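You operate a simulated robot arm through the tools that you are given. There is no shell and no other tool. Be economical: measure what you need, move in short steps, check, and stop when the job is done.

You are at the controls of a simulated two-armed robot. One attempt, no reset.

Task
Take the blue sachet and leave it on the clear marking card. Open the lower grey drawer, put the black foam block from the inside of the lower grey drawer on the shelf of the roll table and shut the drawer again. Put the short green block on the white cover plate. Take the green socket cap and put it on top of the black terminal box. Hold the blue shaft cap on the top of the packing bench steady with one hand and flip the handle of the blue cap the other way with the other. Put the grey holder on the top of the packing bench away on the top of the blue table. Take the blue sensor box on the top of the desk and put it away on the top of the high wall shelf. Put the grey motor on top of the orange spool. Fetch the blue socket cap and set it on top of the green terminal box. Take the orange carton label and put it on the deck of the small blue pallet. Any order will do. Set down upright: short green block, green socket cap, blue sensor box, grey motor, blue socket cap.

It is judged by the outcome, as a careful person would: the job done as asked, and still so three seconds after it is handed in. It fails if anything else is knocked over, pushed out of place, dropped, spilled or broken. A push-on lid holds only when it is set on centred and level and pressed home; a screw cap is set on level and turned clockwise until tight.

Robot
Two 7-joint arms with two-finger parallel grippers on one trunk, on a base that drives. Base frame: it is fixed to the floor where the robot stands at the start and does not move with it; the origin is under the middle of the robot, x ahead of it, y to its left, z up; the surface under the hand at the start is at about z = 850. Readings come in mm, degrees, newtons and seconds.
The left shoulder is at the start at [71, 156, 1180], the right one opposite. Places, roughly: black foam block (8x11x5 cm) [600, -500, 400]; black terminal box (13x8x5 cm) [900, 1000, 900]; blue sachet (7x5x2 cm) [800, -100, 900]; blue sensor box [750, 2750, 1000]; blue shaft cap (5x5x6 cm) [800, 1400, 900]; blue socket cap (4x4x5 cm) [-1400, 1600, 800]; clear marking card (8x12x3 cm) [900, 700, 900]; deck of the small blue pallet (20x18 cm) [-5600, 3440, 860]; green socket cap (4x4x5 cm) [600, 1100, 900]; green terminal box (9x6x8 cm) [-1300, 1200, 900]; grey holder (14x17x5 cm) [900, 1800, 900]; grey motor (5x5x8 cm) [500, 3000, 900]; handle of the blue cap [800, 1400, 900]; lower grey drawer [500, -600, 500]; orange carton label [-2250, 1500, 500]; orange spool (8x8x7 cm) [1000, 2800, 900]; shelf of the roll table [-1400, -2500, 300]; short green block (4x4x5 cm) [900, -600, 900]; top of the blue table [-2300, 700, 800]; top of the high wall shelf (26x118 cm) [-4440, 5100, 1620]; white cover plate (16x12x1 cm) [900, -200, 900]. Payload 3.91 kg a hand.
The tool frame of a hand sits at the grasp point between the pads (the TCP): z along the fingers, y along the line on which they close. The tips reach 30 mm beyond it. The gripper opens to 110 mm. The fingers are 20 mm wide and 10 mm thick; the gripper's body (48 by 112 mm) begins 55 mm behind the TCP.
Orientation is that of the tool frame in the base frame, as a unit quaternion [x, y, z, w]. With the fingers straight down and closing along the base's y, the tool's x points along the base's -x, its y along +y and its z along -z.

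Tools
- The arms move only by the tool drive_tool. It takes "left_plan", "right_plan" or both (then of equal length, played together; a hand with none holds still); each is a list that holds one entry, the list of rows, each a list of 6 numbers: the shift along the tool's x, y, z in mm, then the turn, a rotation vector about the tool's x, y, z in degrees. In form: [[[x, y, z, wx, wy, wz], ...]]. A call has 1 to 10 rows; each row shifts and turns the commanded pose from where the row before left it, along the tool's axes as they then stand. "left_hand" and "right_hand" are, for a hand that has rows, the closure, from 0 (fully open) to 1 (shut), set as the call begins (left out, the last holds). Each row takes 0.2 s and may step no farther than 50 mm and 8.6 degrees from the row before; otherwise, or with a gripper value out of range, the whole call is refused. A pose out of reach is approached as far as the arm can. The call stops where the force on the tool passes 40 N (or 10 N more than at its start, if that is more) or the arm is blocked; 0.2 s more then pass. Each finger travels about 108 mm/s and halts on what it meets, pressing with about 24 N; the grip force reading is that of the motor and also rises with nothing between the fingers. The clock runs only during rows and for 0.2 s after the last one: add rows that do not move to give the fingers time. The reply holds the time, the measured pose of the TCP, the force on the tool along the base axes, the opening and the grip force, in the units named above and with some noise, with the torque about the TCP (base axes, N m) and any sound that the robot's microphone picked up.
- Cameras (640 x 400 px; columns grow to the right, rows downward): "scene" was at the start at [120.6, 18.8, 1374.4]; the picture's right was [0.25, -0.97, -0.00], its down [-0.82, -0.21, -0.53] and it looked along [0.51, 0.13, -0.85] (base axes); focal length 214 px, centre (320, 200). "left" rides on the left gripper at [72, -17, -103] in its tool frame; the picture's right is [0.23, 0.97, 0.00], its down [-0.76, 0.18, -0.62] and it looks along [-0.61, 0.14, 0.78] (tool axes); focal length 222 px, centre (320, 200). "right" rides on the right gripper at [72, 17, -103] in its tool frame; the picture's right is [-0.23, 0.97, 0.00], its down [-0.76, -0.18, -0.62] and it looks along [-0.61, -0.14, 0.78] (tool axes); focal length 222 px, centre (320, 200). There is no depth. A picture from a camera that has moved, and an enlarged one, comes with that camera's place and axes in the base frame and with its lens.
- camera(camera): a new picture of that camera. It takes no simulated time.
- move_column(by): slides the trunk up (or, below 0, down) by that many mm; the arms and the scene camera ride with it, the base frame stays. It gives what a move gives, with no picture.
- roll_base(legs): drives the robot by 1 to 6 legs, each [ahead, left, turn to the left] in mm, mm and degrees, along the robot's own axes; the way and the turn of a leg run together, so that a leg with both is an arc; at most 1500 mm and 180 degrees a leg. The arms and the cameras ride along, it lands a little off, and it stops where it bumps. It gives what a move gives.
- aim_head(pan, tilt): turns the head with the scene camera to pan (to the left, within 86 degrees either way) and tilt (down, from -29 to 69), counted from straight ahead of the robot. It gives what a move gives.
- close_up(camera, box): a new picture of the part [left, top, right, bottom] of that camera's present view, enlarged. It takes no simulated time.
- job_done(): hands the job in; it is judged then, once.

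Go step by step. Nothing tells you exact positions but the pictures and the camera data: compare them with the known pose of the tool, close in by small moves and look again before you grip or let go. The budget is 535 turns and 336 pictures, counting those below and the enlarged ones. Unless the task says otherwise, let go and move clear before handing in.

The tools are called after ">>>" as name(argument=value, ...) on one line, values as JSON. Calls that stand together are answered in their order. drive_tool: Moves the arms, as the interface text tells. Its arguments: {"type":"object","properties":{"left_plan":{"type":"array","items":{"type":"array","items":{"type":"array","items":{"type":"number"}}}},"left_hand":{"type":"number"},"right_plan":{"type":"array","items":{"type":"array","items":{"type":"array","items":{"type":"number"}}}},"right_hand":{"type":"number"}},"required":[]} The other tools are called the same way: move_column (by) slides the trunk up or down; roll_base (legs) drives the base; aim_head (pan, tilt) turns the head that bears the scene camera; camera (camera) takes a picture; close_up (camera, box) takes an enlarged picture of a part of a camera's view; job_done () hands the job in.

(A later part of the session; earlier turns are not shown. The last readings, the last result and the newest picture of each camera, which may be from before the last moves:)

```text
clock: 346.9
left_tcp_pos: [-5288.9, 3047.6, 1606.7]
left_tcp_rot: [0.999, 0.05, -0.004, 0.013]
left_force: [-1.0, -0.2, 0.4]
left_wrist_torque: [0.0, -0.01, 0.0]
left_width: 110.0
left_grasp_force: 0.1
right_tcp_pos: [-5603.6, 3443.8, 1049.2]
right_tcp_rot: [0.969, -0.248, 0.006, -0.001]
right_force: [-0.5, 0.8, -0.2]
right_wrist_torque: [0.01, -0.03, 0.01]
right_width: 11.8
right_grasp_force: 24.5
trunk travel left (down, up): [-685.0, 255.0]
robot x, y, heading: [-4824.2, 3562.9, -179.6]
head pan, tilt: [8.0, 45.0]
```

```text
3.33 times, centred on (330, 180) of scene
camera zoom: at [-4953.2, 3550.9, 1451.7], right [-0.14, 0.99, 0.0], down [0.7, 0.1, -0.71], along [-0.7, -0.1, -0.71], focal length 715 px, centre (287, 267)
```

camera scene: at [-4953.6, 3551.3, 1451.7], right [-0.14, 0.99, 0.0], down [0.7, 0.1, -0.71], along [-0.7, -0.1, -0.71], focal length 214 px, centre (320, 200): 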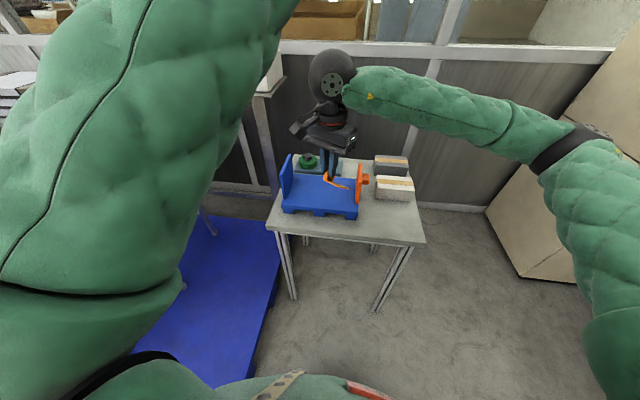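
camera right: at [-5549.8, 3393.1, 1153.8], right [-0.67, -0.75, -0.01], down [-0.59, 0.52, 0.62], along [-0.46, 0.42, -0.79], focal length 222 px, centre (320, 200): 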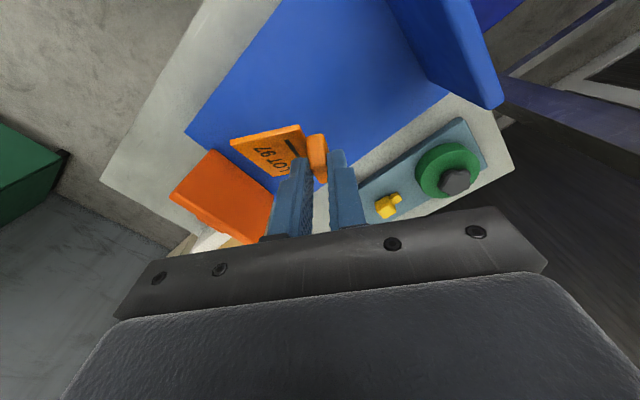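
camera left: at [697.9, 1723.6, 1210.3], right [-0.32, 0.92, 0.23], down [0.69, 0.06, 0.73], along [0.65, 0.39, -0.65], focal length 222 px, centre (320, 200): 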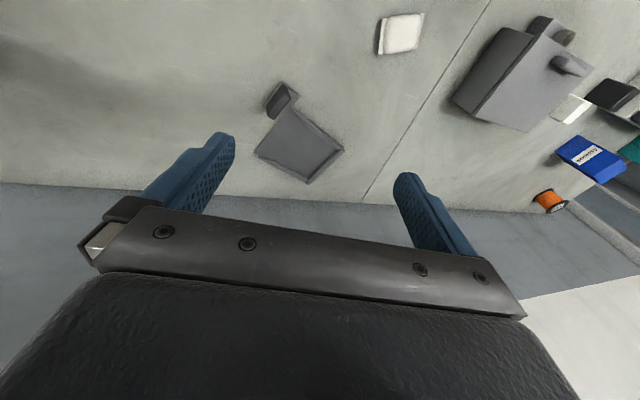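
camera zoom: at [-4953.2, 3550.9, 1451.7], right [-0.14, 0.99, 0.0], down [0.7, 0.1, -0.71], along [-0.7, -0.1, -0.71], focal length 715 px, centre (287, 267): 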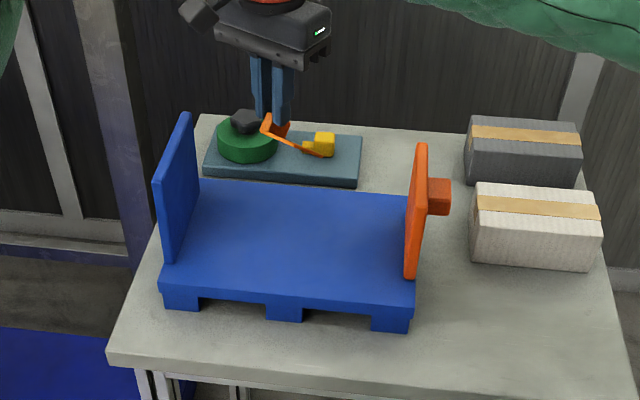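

Aligned over the deck. I'll lower toward it.

>>> drive_tool(right_plan=[[[0, 0, 45, 0, 0, 0], [0, 0, 45, 0, 0, 0], [0, 0, 30, 0, 0, 0], [0, 0, 0, 0, 0, 0]]])

>>> close_up(camera="scene", box=[270, 130, 390, 220])

>>> camera(camera="right")

```text
clock: 347.9
left_tcp_pos: [-5289.3, 3048.1, 1604.7]
left_tcp_rot: [0.999, 0.05, -0.004, 0.014]
left_force: [0.6, 0.0, -0.7]
left_wrist_torque: [0.02, 0.0, 0.01]
left_width: 109.8
left_grasp_force: 0.2
right_tcp_pos: [-5602.8, 3442.5, 931.2]
right_tcp_rot: [0.969, -0.248, 0.005, -0.002]
right_force: [-0.1, -0.2, -0.3]
right_wrist_torque: [-0.01, -0.02, 0.0]
right_width: 11.7
right_grasp_force: 24.0
trunk travel left (down, up): [-685.0, 255.0]
robot x, y, heading: [-4823.9, 3560.7, -180.0]
head pan, tilt: [8.0, 45.0]
```

```text
4.44 times, centred on (330, 175) of scene
camera zoom: at [-4953.7, 3551.1, 1451.6], right [-0.14, 0.99, 0.0], down [0.7, 0.1, -0.71], along [-0.7, -0.1, -0.71], focal length 953 px, centre (276, 311)
```

zoom: 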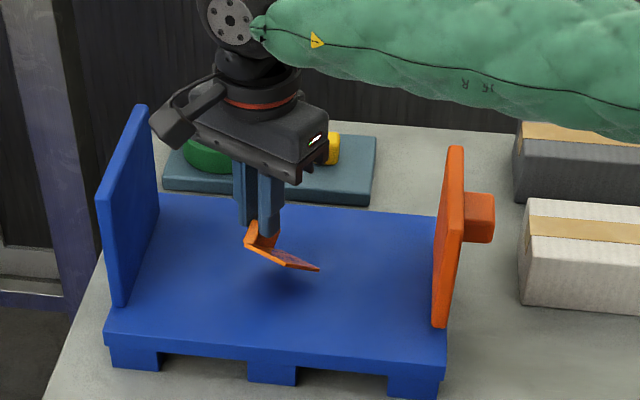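

```text
148 pictures are left
camera right: at [-5549.0, 3393.7, 1035.8], right [-0.67, -0.74, -0.01], down [-0.59, 0.52, 0.62], along [-0.45, 0.42, -0.79], focal length 222 px, centre (320, 200)
```

right: 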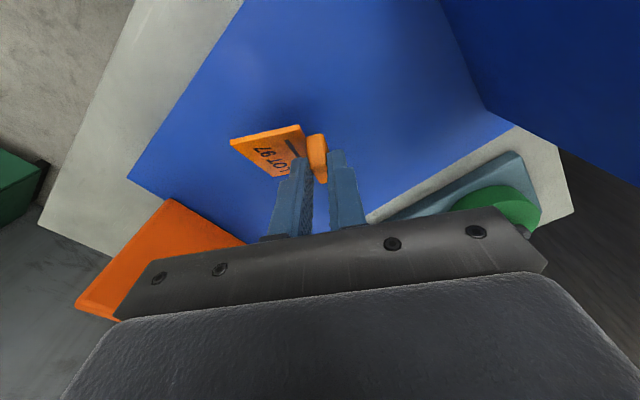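

>>> drive_tool(right_plan=[[[0, 0, 10, 0, 0, 0], [0, 0, 8, 0, 0, 0], [0, 0, 0, 0, 0, 0]]])

>>> drive_tool(right_plan=[[[0, 0, 6, 0, 0, 0], [0, 0, 5, 0, 0, 0], [0, 0, 0, 0, 0, 0]]])

>>> close_up(camera="scene", box=[270, 130, 390, 220])

```text
clock: 348.7
left_tcp_pos: [-5287.8, 3047.5, 1606.4]
left_tcp_rot: [0.999, 0.049, -0.004, 0.013]
left_force: [-0.4, 0.3, 0.3]
left_wrist_torque: [-0.01, 0.03, 0.0]
left_width: 110.2
left_grasp_force: 0.1
right_tcp_pos: [-5603.0, 3442.6, 914.5]
right_tcp_rot: [0.969, -0.248, 0.006, -0.002]
right_force: [3.2, -2.0, 13.8]
right_wrist_torque: [0.05, 0.05, -0.01]
right_width: 11.7
right_grasp_force: 24.2
trunk travel left (down, up): [-685.0, 255.0]
robot x, y, heading: [-4825.0, 3561.7, -179.5]
head pan, tilt: [8.0, 45.0]
```

```text
clock: 349.5
left_tcp_pos: [-5287.4, 3048.3, 1605.0]
left_tcp_rot: [0.999, 0.05, -0.005, 0.014]
left_force: [-0.1, 0.1, 0.2]
left_wrist_torque: [-0.01, -0.02, -0.04]
left_width: 110.3
left_grasp_force: 0.1
right_tcp_pos: [-5602.7, 3440.5, 902.6]
right_tcp_rot: [0.969, -0.248, 0.005, -0.002]
right_force: [2.6, -2.1, 22.4]
right_wrist_torque: [0.37, 0.23, -0.1]
right_width: 11.6
right_grasp_force: 23.7
trunk travel left (down, up): [-685.0, 255.0]
robot x, y, heading: [-4831.2, 3563.4, -179.8]
head pan, tilt: [8.0, 45.0]
```

```text
4.44 times, centred on (330, 175) of scene
camera zoom: at [-4951.6, 3551.3, 1451.9], right [-0.14, 0.99, 0.0], down [0.7, 0.1, -0.71], along [-0.7, -0.1, -0.71], focal length 953 px, centre (276, 311)
```

zoom: 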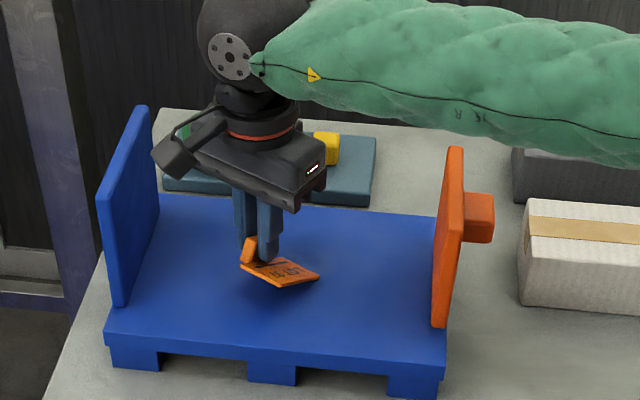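

The card is in contact with the deck, so I'll release it and lift.

>>> drive_tool(right_plan=[[[0, 0, -3, 0, 0, 0], [0, 0, 0, 0, 0, 0]]], right_hand=0.6)

>>> drive_tool(right_plan=[[[0, 0, -20, 0, 0, 0], [0, 0, -45, 0, 0, 0], [0, 0, -45, 0, 0, 0], [0, 0, -45, 0, 0, 0], [0, 0, -45, 0, 0, 0], [0, 0, -45, 0, 0, 0]]])

>>> close_up(camera="scene", box=[270, 130, 390, 220])

```text
clock: 350.1
left_tcp_pos: [-5288.8, 3048.1, 1605.9]
left_tcp_rot: [0.999, 0.05, -0.004, 0.013]
left_force: [0.6, 0.2, -0.2]
left_wrist_torque: [0.03, 0.01, 0.03]
left_width: 109.9
left_grasp_force: 0.1
right_tcp_pos: [-5603.7, 3444.7, 903.8]
right_tcp_rot: [0.969, -0.247, 0.005, -0.003]
right_force: [0.8, -0.1, 0.1]
right_wrist_torque: [0.0, -0.01, -0.01]
right_width: 44.2
right_grasp_force: 0.1
trunk travel left (down, up): [-685.0, 255.0]
robot x, y, heading: [-4824.2, 3563.8, -179.9]
head pan, tilt: [8.0, 45.0]
```

```text
clock: 351.5
left_tcp_pos: [-5288.2, 3046.4, 1605.5]
left_tcp_rot: [0.999, 0.05, -0.004, 0.013]
left_force: [-0.1, 0.5, 0.0]
left_wrist_torque: [0.03, 0.02, -0.01]
left_width: 109.9
left_grasp_force: 0.1
right_tcp_pos: [-5604.1, 3441.9, 1151.6]
right_tcp_rot: [0.969, -0.248, 0.006, -0.002]
right_force: [0.2, -0.9, -0.2]
right_wrist_torque: [0.0, -0.02, 0.01]
right_width: 44.1
right_grasp_force: 0.0
trunk travel left (down, up): [-685.0, 255.0]
robot x, y, heading: [-4824.5, 3564.8, -179.9]
head pan, tilt: [8.0, 45.0]
```

```text
4.44 times, centred on (330, 175) of scene
camera zoom: at [-4952.9, 3550.8, 1451.6], right [-0.14, 0.99, 0.0], down [0.7, 0.1, -0.71], along [-0.7, -0.1, -0.71], focal length 953 px, centre (276, 311)
```

zoom: 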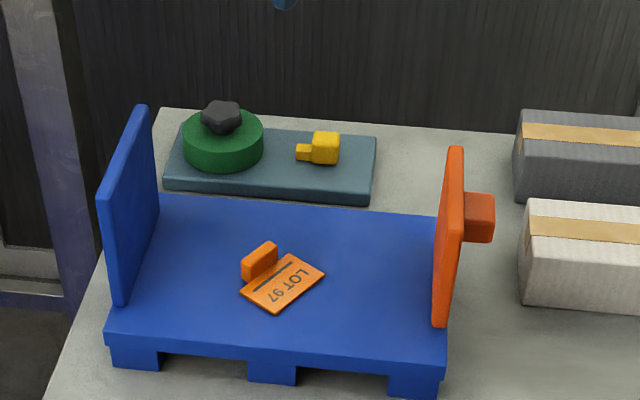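

The label lies flat on the deck. Next I'll tuck the right hand in and go back to the desk area for the motor and sensor box, looking at the high shelf on the way.

>>> drive_tool(right_plan=[[[39, -22, -10, 0, 0, 0], [39, -22, -10, 0, 0, 0], [39, -22, -10, 0, 0, 0], [39, -22, -10, 0, 0, 0], [39, -22, -10, 0, 0, 0]]], right_hand=0)

>>> roll_base(legs=[[-400, 0, 0], [0, 0, -90]])

>>> aim_head(pan=0, tilt=10)

>>> camera(camera="scene")

```text
clock: 352.7
left_tcp_pos: [-5288.9, 3048.4, 1606.2]
left_tcp_rot: [0.999, 0.049, -0.003, 0.014]
left_force: [-1.1, -0.5, 0.3]
left_wrist_torque: [0.0, -0.01, 0.0]
left_width: 110.0
left_grasp_force: 0.0
right_tcp_pos: [-5382.0, 3444.0, 1203.5]
right_tcp_rot: [0.969, -0.248, 0.006, -0.001]
right_force: [0.1, -0.2, 0.2]
right_wrist_torque: [-0.02, 0.01, -0.01]
right_width: 110.5
right_grasp_force: 0.0
trunk travel left (down, up): [-685.0, 255.0]
robot x, y, heading: [-4826.9, 3563.5, -179.8]
head pan, tilt: [8.0, 45.0]
```

```text
clock: 359.0
left_tcp_pos: [-4944.9, 4020.2, 1603.8]
left_tcp_rot: [0.745, -0.667, -0.011, 0.007]
left_force: [0.1, -0.2, 0.1]
left_wrist_torque: [0.01, 0.02, -0.01]
left_width: 110.0
left_grasp_force: 0.1
right_tcp_pos: [-4549.7, 4116.0, 1203.2]
right_tcp_rot: [-0.514, 0.858, -0.006, -0.003]
right_force: [0.2, -0.3, 0.0]
right_wrist_torque: [0.01, 0.02, 0.03]
right_width: 109.8
right_grasp_force: 0.0
trunk travel left (down, up): [-685.0, 255.0]
robot x, y, heading: [-4427.9, 3560.7, 90.5]
head pan, tilt: [8.0, 45.0]
```

```text
clock: 360.0
left_tcp_pos: [-4945.7, 4019.8, 1606.2]
left_tcp_rot: [0.745, -0.667, -0.011, 0.007]
left_force: [-0.1, -1.1, 0.3]
left_wrist_torque: [0.0, -0.01, 0.0]
left_width: 109.8
left_grasp_force: 0.0
right_tcp_pos: [-4549.1, 4117.3, 1203.6]
right_tcp_rot: [-0.514, 0.858, -0.006, -0.003]
right_force: [0.4, 0.0, 0.9]
right_wrist_torque: [0.0, 0.02, 0.0]
right_width: 109.9
right_grasp_force: 0.0
trunk travel left (down, up): [-685.0, 255.0]
robot x, y, heading: [-4429.7, 3562.8, 90.6]
head pan, tilt: [0.0, 10.0]
```

```text
145 pictures are left
camera scene: at [-4425.9, 3706.5, 1506.4], right [1.0, 0.01, 0.0], down [0.0, -0.17, -0.98], along [-0.01, 0.98, -0.18], focal length 214 px, centre (320, 200)
```

scene: 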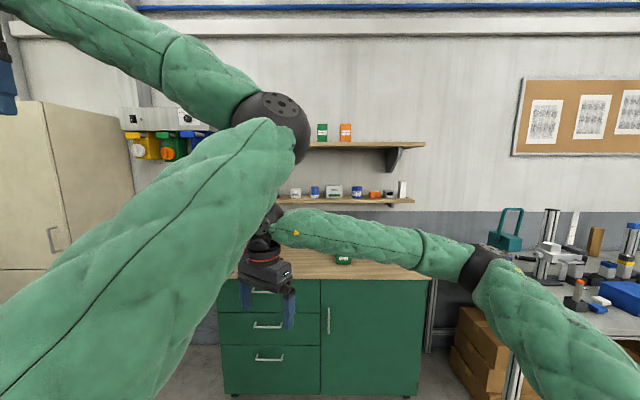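

The high shelf is free right of the orange box, around x -4080, top z≈1605. Now I'll drive back to the desk.

>>> roll_base(legs=[[0, 0, -90.6], [1400, 260, 0], [1450, 0, 0], [1450, 0, 0]])

>>> aim_head(pan=-45, tilt=30)

>>> camera(camera="scene")

```text
clock: 384.5
left_tcp_pos: [314.3, 4551.0, 1605.2]
left_tcp_rot: [-0.077, 0.997, 0.014, 0.003]
left_force: [-0.1, 0.0, 0.0]
left_wrist_torque: [0.0, 0.01, -0.02]
left_width: 110.0
left_grasp_force: 0.1
right_tcp_pos: [428.9, 4159.6, 1202.6]
right_tcp_rot: [0.222, 0.975, -0.002, -0.006]
right_force: [0.3, -0.1, 0.0]
right_wrist_torque: [-0.04, 0.0, 0.01]
right_width: 109.9
right_grasp_force: 0.1
trunk travel left (down, up): [-685.0, 255.0]
robot x, y, heading: [-125.3, 4014.4, 3.3]
head pan, tilt: [0.0, 10.0]
```

```text
clock: 385.7
left_tcp_pos: [312.4, 4551.3, 1605.8]
left_tcp_rot: [-0.076, 0.997, 0.013, 0.003]
left_force: [-0.3, -0.2, -0.6]
left_wrist_torque: [-0.02, 0.0, 0.02]
left_width: 109.8
left_grasp_force: 0.0
right_tcp_pos: [428.8, 4160.0, 1202.2]
right_tcp_rot: [0.221, 0.975, -0.002, -0.006]
right_force: [0.0, 0.0, -0.5]
right_wrist_torque: [0.03, -0.03, -0.01]
right_width: 109.9
right_grasp_force: 0.1
trunk travel left (down, up): [-685.0, 255.0]
robot x, y, heading: [-123.2, 4013.4, 3.0]
head pan, tilt: [-45.0, 30.0]
```

```text
144 pictures are left
camera scene: at [-0.5, 3957.6, 1474.2], right [-0.67, -0.75, 0.0], down [-0.37, 0.33, -0.87], along [0.65, -0.58, -0.5], focal length 214 px, centre (320, 200)
```

scene: 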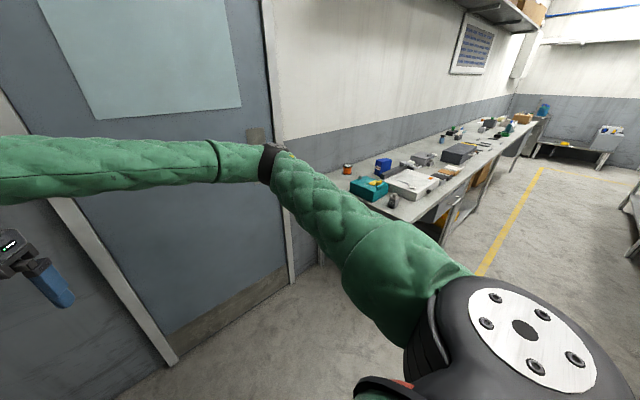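

>>> roll_base(legs=[[34, -1240, 0], [0, 0, -3]])

>>> aim_head(pan=0, tilt=45)

>>> camera(camera="scene")

```text
clock: 392.3
left_tcp_pos: [443.7, 3295.6, 1604.2]
left_tcp_rot: [-0.052, 0.999, 0.013, 0.004]
left_force: [-0.5, -0.2, 0.3]
left_wrist_torque: [-0.01, -0.04, 0.0]
left_width: 110.0
left_grasp_force: 0.1
right_tcp_pos: [539.0, 2900.1, 1204.2]
right_tcp_rot: [0.247, 0.969, -0.002, -0.006]
right_force: [-0.8, 0.7, 0.1]
right_wrist_torque: [-0.02, 0.0, 0.02]
right_width: 109.9
right_grasp_force: 0.1
trunk travel left (down, up): [-685.0, 255.0]
robot x, y, heading: [-22.4, 2781.9, 0.1]
head pan, tilt: [-45.0, 30.0]
```

```text
clock: 393.4
left_tcp_pos: [444.0, 3295.3, 1604.3]
left_tcp_rot: [-0.051, 0.999, 0.013, 0.003]
left_force: [-0.1, -0.5, 0.4]
left_wrist_torque: [-0.01, -0.01, 0.02]
left_width: 109.9
left_grasp_force: 0.1
right_tcp_pos: [540.2, 2897.8, 1203.1]
right_tcp_rot: [0.246, 0.969, -0.003, -0.007]
right_force: [0.3, -0.8, -0.1]
right_wrist_torque: [0.0, 0.01, 0.01]
right_width: 110.2
right_grasp_force: 0.0
trunk travel left (down, up): [-685.0, 255.0]
robot x, y, heading: [-13.8, 2779.9, 0.3]
head pan, tilt: [0.0, 45.0]
```

```text
143 pictures are left
camera scene: at [117.5, 2781.8, 1451.6], right [0.0, -1.0, 0.0], down [-0.71, 0.0, -0.71], along [0.71, 0.0, -0.71], focal length 214 px, centre (320, 200)
```

scene: 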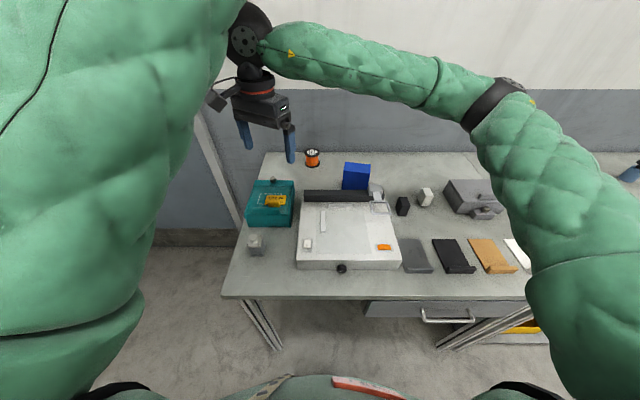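

>>> close_up(camera="scene", box=[225, 200, 305, 260])

>>> close_up(camera="scene", box=[280, 130, 400, 220])

```text
6.67 times, centred on (265, 230) of scene
camera zoom: at [117.5, 2781.8, 1451.6], right [0.0, -1.0, 0.0], down [-0.71, 0.0, -0.71], along [0.71, 0.0, -0.71], focal length 1430 px, centre (687, 0)
```

zoom: 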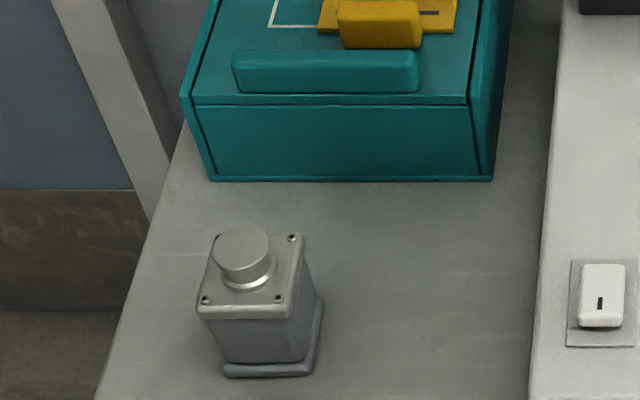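

```text
4.44 times, centred on (340, 175) of scene
camera zoom: at [117.5, 2781.8, 1451.6], right [0.0, -1.0, 0.0], down [-0.71, 0.0, -0.71], along [0.71, 0.0, -0.71], focal length 953 px, centre (231, 311)
```

zoom: 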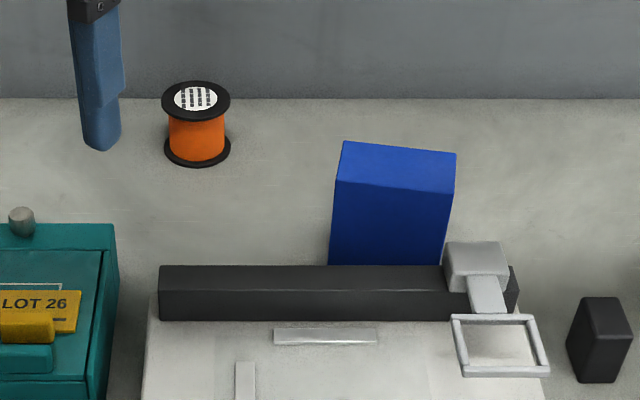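

The motor stands at about [485, 2978], the spool at [975, 2815], and the sensor box is near [800, 2640]. I'll nudge the base forward-left and square the right hand's yaw.

>>> roll_base(legs=[[45, 120, 0]])

>>> drive_tool(right_plan=[[[0, 0, 0, 0, 0, -7.2], [0, 0, 0, 0, 0, -7.2], [0, 0, 0, 0, 0, -7.2], [0, 0, 0, 0, 0, -7.2], [0, 0, 0, 0, 0, 0]]], right_hand=0)

```text
clock: 394.7
left_tcp_pos: [488.8, 3414.8, 1605.7]
left_tcp_rot: [-0.052, 0.999, 0.013, 0.004]
left_force: [-0.2, -0.6, -0.4]
left_wrist_torque: [-0.02, 0.01, 0.01]
left_width: 109.9
left_grasp_force: 0.1
right_tcp_pos: [583.8, 3017.8, 1203.3]
right_tcp_rot: [0.245, 0.969, -0.001, -0.006]
right_force: [0.1, 0.4, 0.5]
right_wrist_torque: [0.01, -0.02, 0.0]
right_width: 110.0
right_grasp_force: 0.0
trunk travel left (down, up): [-685.0, 255.0]
robot x, y, heading: [28.9, 2898.8, 0.4]
head pan, tilt: [0.0, 45.0]
```

```text
clock: 395.9
left_tcp_pos: [487.8, 3415.0, 1604.4]
left_tcp_rot: [-0.052, 0.999, 0.013, 0.004]
left_force: [0.9, -0.1, -0.8]
left_wrist_torque: [0.03, -0.01, 0.01]
left_width: 109.8
left_grasp_force: 0.0
right_tcp_pos: [584.2, 3019.8, 1202.6]
right_tcp_rot: [-0.005, 1.0, 0.0, -0.006]
right_force: [0.2, 0.0, 0.4]
right_wrist_torque: [0.01, 0.03, 0.01]
right_width: 110.0
right_grasp_force: 0.0
trunk travel left (down, up): [-685.0, 255.0]
robot x, y, heading: [27.9, 2898.4, 0.4]
head pan, tilt: [0.0, 45.0]
```

>>> drive_tool(right_plan=[[[19.6, -8.4, 40.4, 0, -0.7, 0], [19.6, -8.4, 40.4, 0, 0, 0], [19.6, -8.4, 40.4, 0, 0, 0], [19.6, -8.4, 40.4, 0, 0, 0], [19.6, -8.4, 40.4, 0, 0, 0], [0, 0, 0, 0, 0, 0]]])

>>> camera(camera="right")

```text
clock: 397.3
left_tcp_pos: [488.4, 3415.2, 1604.3]
left_tcp_rot: [-0.052, 0.999, 0.013, 0.004]
left_force: [-0.4, -0.2, 0.3]
left_wrist_torque: [0.03, 0.01, -0.01]
left_width: 110.0
left_grasp_force: 0.0
right_tcp_pos: [483.5, 2977.9, 1001.8]
right_tcp_rot: [-0.004, 1.0, 0.0, -0.001]
right_force: [-0.3, 0.3, 0.3]
right_wrist_torque: [-0.01, 0.01, 0.02]
right_width: 110.1
right_grasp_force: 0.1
trunk travel left (down, up): [-685.0, 255.0]
robot x, y, heading: [28.8, 2899.6, 0.7]
head pan, tilt: [0.0, 45.0]
```

```text
140 pictures are left
camera right: at [409.6, 2994.1, 1105.7], right [0.22, 0.98, 0.0], down [0.76, -0.17, 0.62], along [0.61, -0.14, -0.78], focal length 222 px, centre (320, 200)
```

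right: 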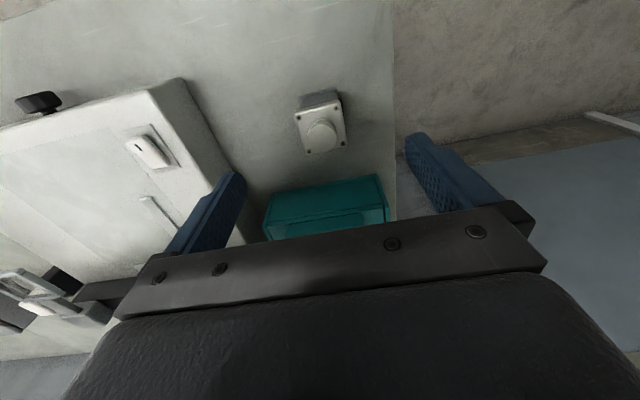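

The motor is at [477.5, 2979], aligned. I'll adjust, descend and grip.

>>> drive_tool(right_plan=[[[6, 1, 38, 0, 0, 0], [0, 0, 38, 0, 0, 0], [0, 0, 38, 0, 0, 0], [0, 0, 0, 0, 0, 0]]])

>>> drive_tool(right_plan=[[[0, 0, 0, 0, 0, 0], [0, 0, 0, 0, 0, 0], [0, 0, 0, 0, 0, 0]]], right_hand=1)

>>> drive_tool(right_plan=[[[0, 0, -40, 0, 0, 0], [0, 0, -40, 0, 0, 0], [0, 0, -45, 0, 0, 0], [0, 0, -45, 0, 0, 0], [-20, -20, -20, 0, 0, 0]]])

>>> camera(camera="right")

```text
clock: 398.3
left_tcp_pos: [488.3, 3414.7, 1604.7]
left_tcp_rot: [-0.053, 0.999, 0.013, 0.003]
left_force: [0.0, -0.4, 0.8]
left_wrist_torque: [-0.02, 0.0, -0.01]
left_width: 110.0
left_grasp_force: 0.1
right_tcp_pos: [480.0, 2977.5, 888.2]
right_tcp_rot: [-0.004, 1.0, 0.0, 0.001]
right_force: [-0.4, 0.1, 0.4]
right_wrist_torque: [0.01, 0.01, -0.04]
right_width: 110.2
right_grasp_force: 0.1
trunk travel left (down, up): [-685.0, 255.0]
robot x, y, heading: [24.1, 2898.7, 0.5]
head pan, tilt: [0.0, 45.0]
```

```text
clock: 399.1
left_tcp_pos: [488.4, 3414.5, 1605.0]
left_tcp_rot: [-0.052, 0.999, 0.014, 0.004]
left_force: [-0.2, -0.2, 0.5]
left_wrist_torque: [-0.01, -0.05, 0.01]
left_width: 109.9
left_grasp_force: 0.0
right_tcp_pos: [479.8, 2977.2, 887.9]
right_tcp_rot: [-0.003, 1.0, 0.0, 0.0]
right_force: [-0.1, -0.5, -0.1]
right_wrist_torque: [0.02, 0.0, -0.01]
right_width: 41.9
right_grasp_force: 23.8
trunk travel left (down, up): [-685.0, 255.0]
robot x, y, heading: [25.8, 2899.7, 0.6]
head pan, tilt: [0.0, 45.0]
```

```text
clock: 400.3
left_tcp_pos: [488.6, 3412.5, 1606.5]
left_tcp_rot: [-0.053, 0.999, 0.015, 0.003]
left_force: [0.2, -0.4, 0.5]
left_wrist_torque: [0.02, 0.01, 0.01]
left_width: 110.2
left_grasp_force: 0.1
right_tcp_pos: [499.2, 2957.6, 1079.3]
right_tcp_rot: [-0.004, 1.0, 0.001, -0.001]
right_force: [0.1, -0.6, -3.3]
right_wrist_torque: [0.02, 0.02, -0.01]
right_width: 41.7
right_grasp_force: 24.2
trunk travel left (down, up): [-685.0, 255.0]
robot x, y, heading: [25.8, 2904.6, 0.2]
head pan, tilt: [0.0, 45.0]
```

```text
139 pictures are left
camera right: at [427.3, 2973.6, 1183.2], right [0.22, 0.98, 0.0], down [0.76, -0.17, 0.62], along [0.61, -0.14, -0.78], focal length 222 px, centre (320, 200)
```

right: 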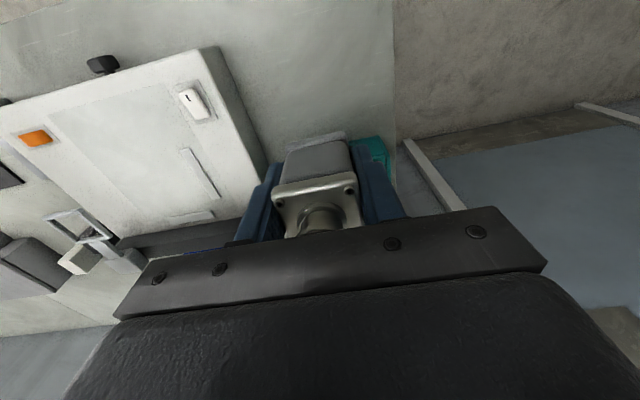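

The motor is held. I'll carry it over to the spool near [960, 2818].

>>> drive_tool(right_plan=[[[-45.6, -13.9, 0, 0, 0, 0], [-45.6, -13.9, 0, 0, 0, 0], [-45.6, -13.9, 0, 0, 0, 0], [-45.6, -13.9, 0, 0, 0, 0], [-45.6, -13.9, 0, 0, 0, 0], [-45.6, -13.9, 0, 0, 0, 0], [-45.6, -13.9, 0, 0, 0, 0], [-45.6, -13.9, 0, 0, 0, 0], [-45.6, -13.9, 0, 0, 0, 0], [0, 0, 0, 0, 0, 0]]])

>>> camera(camera="right")

>>> close_up(camera="scene", box=[300, 110, 400, 180])

```text
clock: 402.5
left_tcp_pos: [488.3, 3413.9, 1605.7]
left_tcp_rot: [-0.053, 0.999, 0.013, 0.004]
left_force: [0.0, 0.6, 0.4]
left_wrist_torque: [-0.01, 0.0, 0.01]
left_width: 110.0
left_grasp_force: 0.0
right_tcp_pos: [913.2, 2833.9, 1075.5]
right_tcp_rot: [-0.003, 1.0, 0.0, 0.0]
right_force: [-0.3, 0.6, -3.8]
right_wrist_torque: [0.01, 0.0, 0.01]
right_width: 42.0
right_grasp_force: 23.5
trunk travel left (down, up): [-685.0, 255.0]
robot x, y, heading: [27.1, 2897.8, 0.4]
head pan, tilt: [0.0, 45.0]
```

```text
138 pictures are left
camera right: at [840.7, 2850.3, 1180.7], right [0.22, 0.98, 0.0], down [0.76, -0.17, 0.62], along [0.61, -0.14, -0.78], focal length 222 px, centre (320, 200)
```

right: 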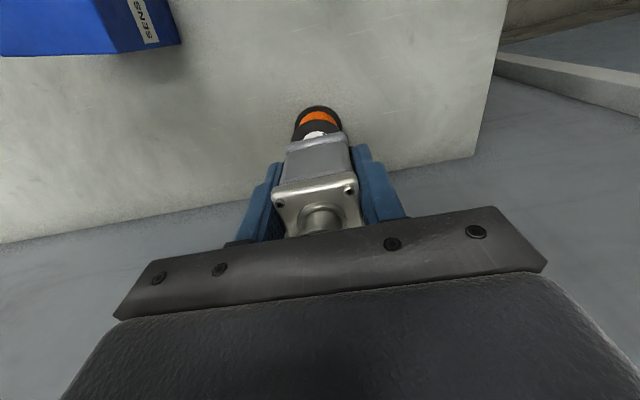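

```text
5.71 times, centred on (350, 145) of scene
camera zoom: at [162.5, 2900.9, 1451.6], right [0.01, -1.0, 0.0], down [-0.71, 0.0, -0.71], along [0.71, 0.0, -0.71], focal length 1226 px, centre (149, 514)
```

zoom: 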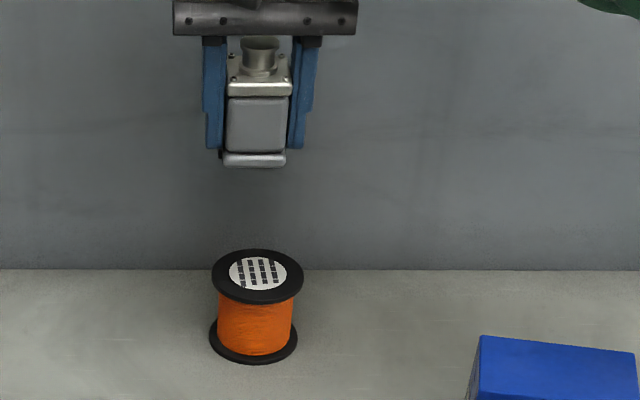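

The spool top is centred at [957, 2817], z≈918. I'll centre the motor over it and lower.

>>> drive_tool(right_plan=[[[-44, -17, 0, 0, 0, 0], [0, 0, 40, 0, 0, 0], [0, 0, 40, 0, 0, 0], [0, 0, 25, 0, 0, 0], [0, 0, 0, 0, 0, 0]]])

>>> close_up(camera="scene", box=[300, 110, 400, 180])

>>> camera(camera="right")

```text
clock: 403.7
left_tcp_pos: [487.7, 3415.1, 1605.1]
left_tcp_rot: [-0.052, 0.999, 0.014, 0.004]
left_force: [0.1, 0.3, 0.4]
left_wrist_torque: [0.0, -0.03, 0.02]
left_width: 109.9
left_grasp_force: 0.1
right_tcp_pos: [956.0, 2817.2, 970.9]
right_tcp_rot: [-0.003, 1.0, 0.0, 0.0]
right_force: [0.3, -0.4, -5.3]
right_wrist_torque: [-0.02, 0.02, -0.03]
right_width: 41.9
right_grasp_force: 23.9
trunk travel left (down, up): [-685.0, 255.0]
robot x, y, heading: [28.2, 2899.2, 0.2]
head pan, tilt: [0.0, 45.0]
```

```text
5.71 times, centred on (350, 145) of scene
camera zoom: at [162.7, 2900.8, 1451.6], right [0.01, -1.0, 0.0], down [-0.71, 0.0, -0.71], along [0.71, 0.0, -0.71], focal length 1226 px, centre (149, 514)
```

zoom: 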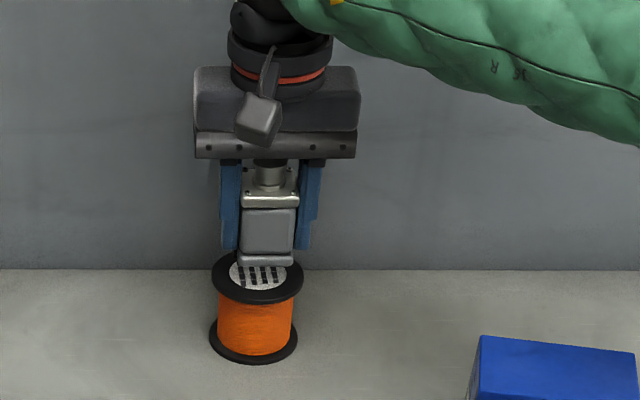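

```text
135 pictures are left
camera right: at [882.9, 2833.5, 1075.4], right [0.22, 0.98, 0.0], down [0.76, -0.17, 0.62], along [0.61, -0.14, -0.78], focal length 222 px, centre (320, 200)
```

right: 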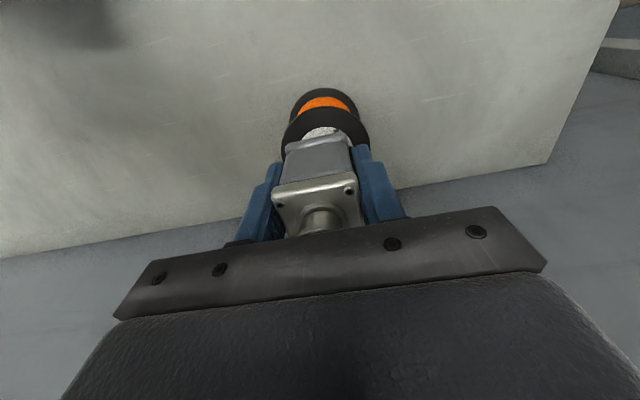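

>>> close_up(camera="right", box=[250, 70, 410, 190])

```text
3.33 times, centred on (330, 130) of right
camera zoom: at [882.9, 2833.5, 1075.4], right [0.22, 0.98, 0.0], down [0.76, -0.17, 0.62], along [0.61, -0.14, -0.78], focal length 740 px, centre (287, 433)
```

zoom: 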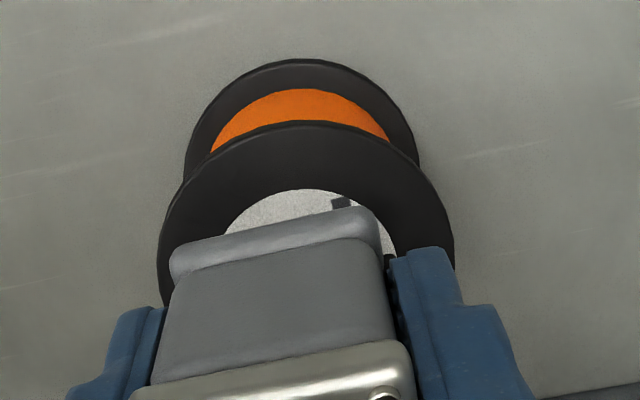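

Comparing both views, the motor sits about 10 mm too far in +x relative to the spool, and about 2 mm in y. I'll correct and lower gently.

>>> drive_tool(right_plan=[[[10, 2.5, 0, 0, 0, 0], [0, 0, 8, 0, 0, 0], [0, 0, 0, 0, 0, 0]]])

>>> drive_tool(right_plan=[[[0, 0, 4, 0, 0, 0], [0, 0, 0, 0, 0, 0]]])

>>> close_up(camera="right", box=[250, 70, 410, 190])

>>> close_up(camera="scene", box=[300, 110, 400, 180])

```text
clock: 404.5
left_tcp_pos: [489.4, 3413.4, 1604.5]
left_tcp_rot: [-0.052, 0.999, 0.013, 0.004]
left_force: [0.0, -0.3, 0.2]
left_wrist_torque: [-0.01, 0.0, 0.0]
left_width: 110.0
left_grasp_force: 0.2
right_tcp_pos: [946.7, 2820.5, 962.4]
right_tcp_rot: [-0.004, 1.0, 0.0, 0.0]
right_force: [0.4, 0.0, -3.5]
right_wrist_torque: [-0.02, 0.03, 0.04]
right_width: 41.8
right_grasp_force: 23.5
trunk travel left (down, up): [-685.0, 255.0]
robot x, y, heading: [28.6, 2897.2, 0.4]
head pan, tilt: [0.0, 45.0]
```

```text
clock: 405.1
left_tcp_pos: [489.3, 3414.6, 1605.4]
left_tcp_rot: [-0.052, 0.999, 0.013, 0.004]
left_force: [-0.7, 0.1, 0.0]
left_wrist_torque: [-0.03, -0.02, 0.01]
left_width: 109.7
left_grasp_force: 0.1
right_tcp_pos: [946.7, 2821.2, 960.1]
right_tcp_rot: [-0.004, 1.0, 0.001, -0.001]
right_force: [0.4, -0.6, -3.5]
right_wrist_torque: [0.03, 0.03, 0.0]
right_width: 42.1
right_grasp_force: 23.9
trunk travel left (down, up): [-685.0, 255.0]
robot x, y, heading: [25.7, 2895.5, 0.5]
head pan, tilt: [0.0, 45.0]
```

```text
3.33 times, centred on (330, 130) of right
camera zoom: at [873.8, 2836.3, 1064.1], right [0.22, 0.98, 0.0], down [0.76, -0.17, 0.62], along [0.61, -0.14, -0.78], focal length 740 px, centre (287, 433)
```

zoom: 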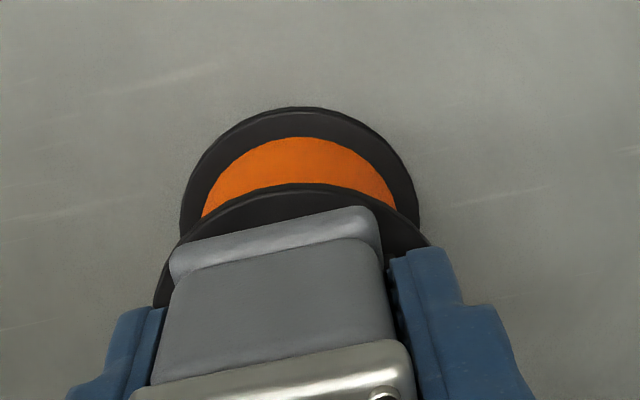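

```text
5.71 times, centred on (350, 145) of scene
camera zoom: at [163.1, 2901.0, 1451.5], right [0.01, -1.0, 0.0], down [-0.71, 0.0, -0.71], along [0.71, 0.0, -0.71], focal length 1226 px, centre (149, 514)
```

zoom: 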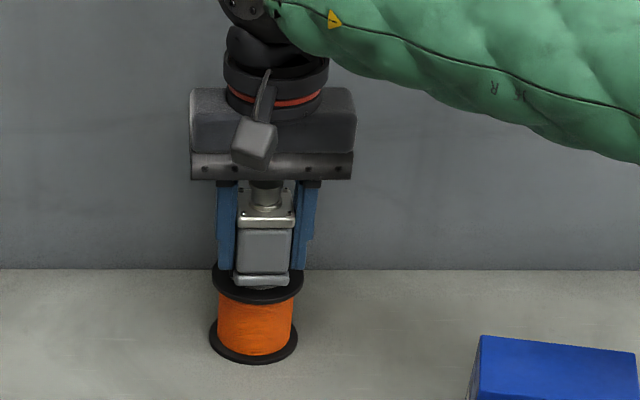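

It looks centred in both views. I'll lower to contact.

>>> drive_tool(right_plan=[[[0, 1.5, 3, 0, 0, 0], [0, 0, 0, 0, 0, 0]]])

>>> drive_tool(right_plan=[[[0, 0, 2, 0, 0, 0], [0, 0, 0, 0, 0, 0]]])

>>> drive_tool(right_plan=[[[0, 0, 2, 0, 0, 0], [0, 0, 0, 0, 0, 0]]])

```text
clock: 405.7
left_tcp_pos: [489.0, 3414.7, 1604.4]
left_tcp_rot: [-0.053, 0.998, 0.014, 0.003]
left_force: [0.3, -1.0, 0.0]
left_wrist_torque: [0.03, 0.01, 0.01]
left_width: 110.1
left_grasp_force: 0.0
right_tcp_pos: [945.7, 2821.4, 956.5]
right_tcp_rot: [-0.003, 1.0, 0.0, 0.0]
right_force: [1.5, 0.2, -3.9]
right_wrist_torque: [-0.02, 0.01, 0.01]
right_width: 41.9
right_grasp_force: 24.2
trunk travel left (down, up): [-685.0, 255.0]
robot x, y, heading: [27.1, 2900.6, 0.5]
head pan, tilt: [0.0, 45.0]
```

```text
clock: 406.3
left_tcp_pos: [489.7, 3414.4, 1606.1]
left_tcp_rot: [-0.052, 0.999, 0.013, 0.003]
left_force: [-0.2, 0.1, 0.0]
left_wrist_torque: [0.0, -0.01, 0.02]
left_width: 110.2
left_grasp_force: 0.1
right_tcp_pos: [946.5, 2822.3, 954.7]
right_tcp_rot: [-0.004, 1.0, 0.0, 0.0]
right_force: [0.3, -0.6, -5.3]
right_wrist_torque: [0.03, 0.0, -0.01]
right_width: 42.1
right_grasp_force: 24.0
trunk travel left (down, up): [-685.0, 255.0]
robot x, y, heading: [27.6, 2898.5, 0.0]
head pan, tilt: [0.0, 45.0]
```

```text
clock: 406.9
left_tcp_pos: [489.6, 3413.8, 1605.5]
left_tcp_rot: [-0.053, 0.998, 0.013, 0.003]
left_force: [0.2, -0.1, -0.5]
left_wrist_torque: [0.04, 0.02, 0.01]
left_width: 110.1
left_grasp_force: 0.0
right_tcp_pos: [946.8, 2821.4, 953.3]
right_tcp_rot: [-0.004, 1.0, 0.0, 0.0]
right_force: [-0.4, 0.0, -3.9]
right_wrist_torque: [0.01, 0.04, -0.01]
right_width: 42.0
right_grasp_force: 24.0
trunk travel left (down, up): [-685.0, 255.0]
robot x, y, heading: [26.3, 2899.8, 0.2]
head pan, tilt: [0.0, 45.0]
```

>>> drive_tool(right_plan=[[[0, 0, 2, 0, 0, 0], [0, 0, 0, 0, 0, 0]]])

>>> drive_tool(right_plan=[[[0, 0, 2, 0, 0, 0], [0, 0, 0, 0, 0, 0]]])

>>> drive_tool(right_plan=[[[0, 0, 2, 0, 0, 0], [0, 0, 0, 0, 0, 0]]])

>>> close_up(camera="scene", box=[310, 130, 390, 180])

```text
clock: 407.5
left_tcp_pos: [488.7, 3413.6, 1603.9]
left_tcp_rot: [-0.052, 0.999, 0.013, 0.004]
left_force: [-0.6, 1.2, 0.2]
left_wrist_torque: [0.0, -0.02, 0.0]
left_width: 109.9
left_grasp_force: 0.1
right_tcp_pos: [947.0, 2821.6, 951.1]
right_tcp_rot: [-0.004, 1.0, 0.0, -0.001]
right_force: [-1.0, -0.1, -3.1]
right_wrist_torque: [0.0, 0.01, 0.0]
right_width: 42.2
right_grasp_force: 24.0
trunk travel left (down, up): [-685.0, 255.0]
robot x, y, heading: [26.8, 2897.2, 0.3]
head pan, tilt: [0.0, 45.0]
```

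```text
clock: 408.1
left_tcp_pos: [488.3, 3413.6, 1605.2]
left_tcp_rot: [-0.052, 0.999, 0.013, 0.003]
left_force: [-1.0, 0.1, 0.1]
left_wrist_torque: [0.01, 0.0, -0.01]
left_width: 110.1
left_grasp_force: 0.0
right_tcp_pos: [946.5, 2820.7, 949.6]
right_tcp_rot: [-0.003, 1.0, 0.0, 0.001]
right_force: [1.8, 0.0, 4.3]
right_wrist_torque: [-0.05, 0.0, 0.0]
right_width: 41.9
right_grasp_force: 24.0
trunk travel left (down, up): [-685.0, 255.0]
robot x, y, heading: [27.2, 2900.2, 0.6]
head pan, tilt: [0.0, 45.0]
```

```text
clock: 408.7
left_tcp_pos: [486.2, 3414.5, 1606.2]
left_tcp_rot: [-0.052, 0.999, 0.013, 0.003]
left_force: [0.6, -0.2, 0.9]
left_wrist_torque: [0.02, -0.04, -0.02]
left_width: 110.0
left_grasp_force: 0.1
right_tcp_pos: [945.0, 2822.2, 948.3]
right_tcp_rot: [-0.003, 1.0, 0.0, 0.002]
right_force: [5.9, -1.3, 18.6]
right_wrist_torque: [-0.22, -0.11, 0.03]
right_width: 41.6
right_grasp_force: 24.0
trunk travel left (down, up): [-685.0, 255.0]
robot x, y, heading: [28.2, 2898.2, -0.0]
head pan, tilt: [0.0, 45.0]
```

```text
8.00 times, centred on (350, 155) of scene
camera zoom: at [161.4, 2901.0, 1452.0], right [0.01, -1.0, 0.0], down [-0.71, 0.0, -0.71], along [0.71, 0.0, -0.71], focal length 1716 px, centre (80, 560)
```

zoom: 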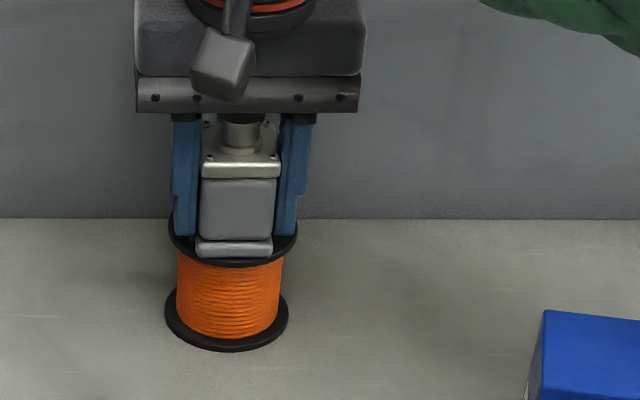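

The motor is seated and centred on the spool. I'll release and lift.

>>> drive_tool(right_plan=[[[0, 0, -1.5, 0, 0, 0], [0, 0, 0, 0, 0, 0], [0, 0, 0, 0, 0, 0]]], right_hand=0.2)

>>> drive_tool(right_plan=[[[0, 0, -30, 0, 0, 0], [0, 0, -45, 0, 0, 0], [0, 0, -45, 0, 0, 0], [30, -20, -20, 0, 0, 0], [40, -25, 0, 0, 0, 0], [40, -25, 0, 0, 0, 0], [20, -40, 0, 0, 0, 0]]])

>>> camera(camera="right")

>>> close_up(camera="scene", box=[300, 110, 460, 230])

```text
clock: 409.5
left_tcp_pos: [489.5, 3414.5, 1604.6]
left_tcp_rot: [-0.052, 0.999, 0.013, 0.003]
left_force: [1.0, 0.0, 0.5]
left_wrist_torque: [-0.04, 0.0, 0.0]
left_width: 109.9
left_grasp_force: 0.1
right_tcp_pos: [947.2, 2821.8, 948.1]
right_tcp_rot: [-0.004, 1.0, -0.001, 0.0]
right_force: [0.4, 0.0, -0.4]
right_wrist_torque: [-0.01, 0.0, 0.01]
right_width: 87.9
right_grasp_force: 0.1
trunk travel left (down, up): [-685.0, 255.0]
robot x, y, heading: [28.2, 2897.3, 0.5]
head pan, tilt: [0.0, 45.0]
```

```text
clock: 411.1
left_tcp_pos: [486.6, 3413.7, 1606.4]
left_tcp_rot: [-0.054, 0.998, 0.014, 0.004]
left_force: [-0.2, 0.4, 0.5]
left_wrist_torque: [0.0, 0.01, 0.01]
left_width: 110.1
left_grasp_force: 0.0
right_tcp_pos: [812.5, 2709.3, 1086.6]
right_tcp_rot: [-0.005, 1.0, 0.001, 0.0]
right_force: [0.1, -0.6, 0.4]
right_wrist_torque: [0.0, -0.05, 0.01]
right_width: 88.3
right_grasp_force: 0.1
trunk travel left (down, up): [-685.0, 255.0]
robot x, y, heading: [21.3, 2902.5, 0.6]
head pan, tilt: [0.0, 45.0]
```

```text
130 pictures are left
camera right: at [741.5, 2725.4, 1191.6], right [0.22, 0.98, 0.0], down [0.76, -0.17, 0.62], along [0.61, -0.14, -0.78], focal length 222 px, centre (320, 200)
```

right: 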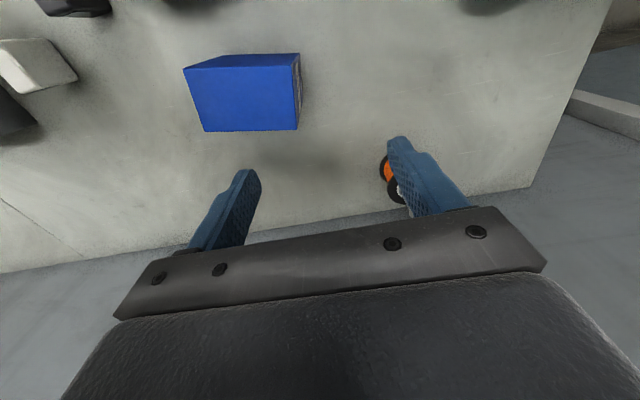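

```text
3.33 times, centred on (380, 170) of scene
camera zoom: at [162.0, 2898.9, 1451.7], right [0.01, -1.0, 0.0], down [-0.71, 0.0, -0.71], along [0.71, 0.01, -0.71], focal length 715 px, centre (120, 300)
```

zoom: 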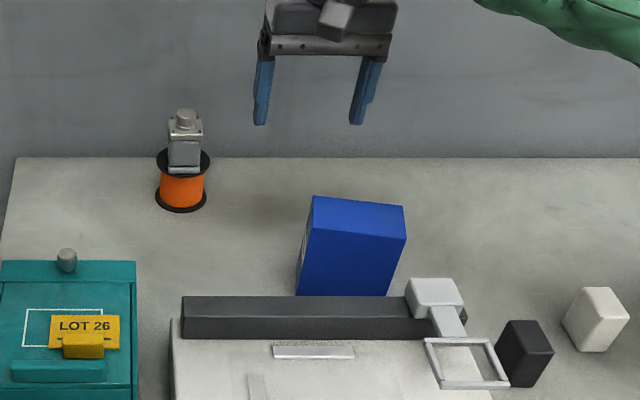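

The motor stands on the spool. The sensor box is about 57×105×110 mm, centred at [784, 2641], yaw ~9°. I'll yaw the hand to close across its thin side and come above it.

>>> drive_tool(right_plan=[[[0, 0, -10, 0, 0, 8.3], [0, 0, -10, 0, 0, 8.3], [0, 0, 0, 0, 0, 8.3], [0, 0, 0, 0, 0, 8.3], [0, 0, 0, 0, 0, 8.3], [0, 0, 0, 0, 0, 8.3], [0, 0, 0, 0, 0, 8.3], [0, 0, 0, 0, 0, 8.3], [0, 0, 0, 0, 0, 8.3], [0, 0, 0, 0, 0, 8.3]]])

>>> drive_tool(right_plan=[[[0, 0, 0, 0, 0, 8.3], [0, 0, 0, 0, 0, 8.2], [-35.8, -8.9, 0, 0, 0, 0], [-35.8, -8.9, 0, 0, 0, 0], [0, 0, 30, 0, 0, 0], [0, 0, 0, 0, 0, 0]]], right_hand=0.27)

>>> camera(camera="right")

>>> close_up(camera="scene", box=[340, 130, 440, 205])

```text
clock: 413.3
left_tcp_pos: [488.6, 3414.6, 1605.0]
left_tcp_rot: [-0.052, 0.999, 0.014, 0.003]
left_force: [0.4, 0.4, -0.4]
left_wrist_torque: [-0.01, -0.02, 0.0]
left_width: 110.1
left_grasp_force: 0.0
right_tcp_pos: [816.6, 2710.5, 1109.1]
right_tcp_rot: [0.661, 0.751, 0.0, 0.0]
right_force: [0.4, -0.2, -1.0]
right_wrist_torque: [0.01, -0.01, -0.01]
right_width: 88.1
right_grasp_force: 0.0
trunk travel left (down, up): [-685.0, 255.0]
robot x, y, heading: [28.6, 2899.2, 0.4]
head pan, tilt: [0.0, 45.0]
```

```text
clock: 414.7
left_tcp_pos: [487.9, 3413.6, 1606.3]
left_tcp_rot: [-0.053, 0.999, 0.013, 0.003]
left_force: [-0.8, -0.2, 0.0]
left_wrist_torque: [0.02, -0.02, 0.0]
left_width: 110.4
left_grasp_force: 0.0
right_tcp_pos: [787.9, 2642.0, 1080.1]
right_tcp_rot: [0.761, 0.649, 0.0, 0.0]
right_force: [-0.3, 0.8, 0.8]
right_wrist_torque: [0.01, -0.03, -0.02]
right_width: 80.5
right_grasp_force: 0.1
trunk travel left (down, up): [-685.0, 255.0]
robot x, y, heading: [28.2, 2900.6, 0.8]
head pan, tilt: [0.0, 45.0]
```

```text
128 pictures are left
camera right: at [816.8, 2710.6, 1183.7], right [0.93, -0.38, 0.0], down [-0.3, -0.72, 0.62], along [-0.24, -0.58, -0.78], focal length 222 px, centre (320, 200)
```

right: 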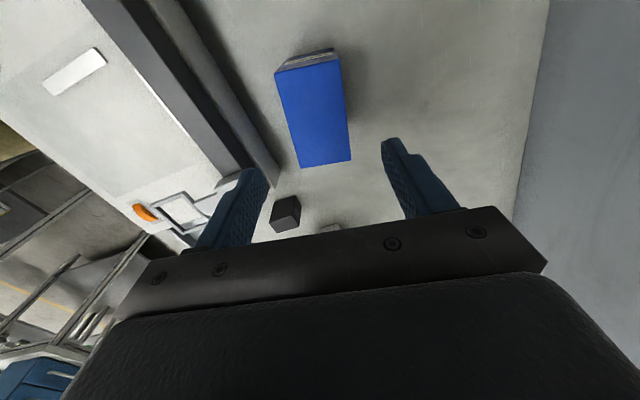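

```text
5.33 times, centred on (390, 168) of scene
camera zoom: at [162.0, 2900.4, 1451.7], right [0.01, -1.0, 0.0], down [-0.71, 0.0, -0.71], along [0.71, 0.0, -0.71], focal length 1144 px, centre (-53, 373)
```

zoom: 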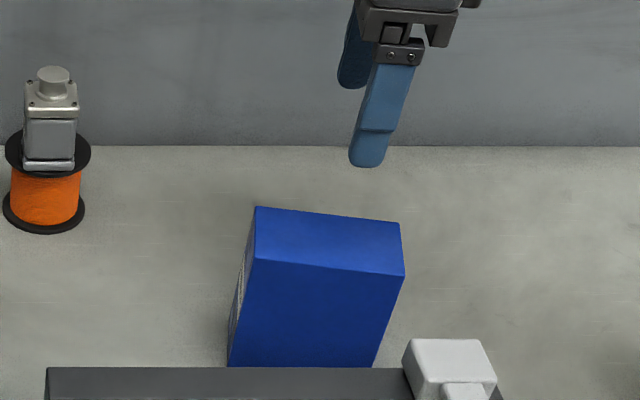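

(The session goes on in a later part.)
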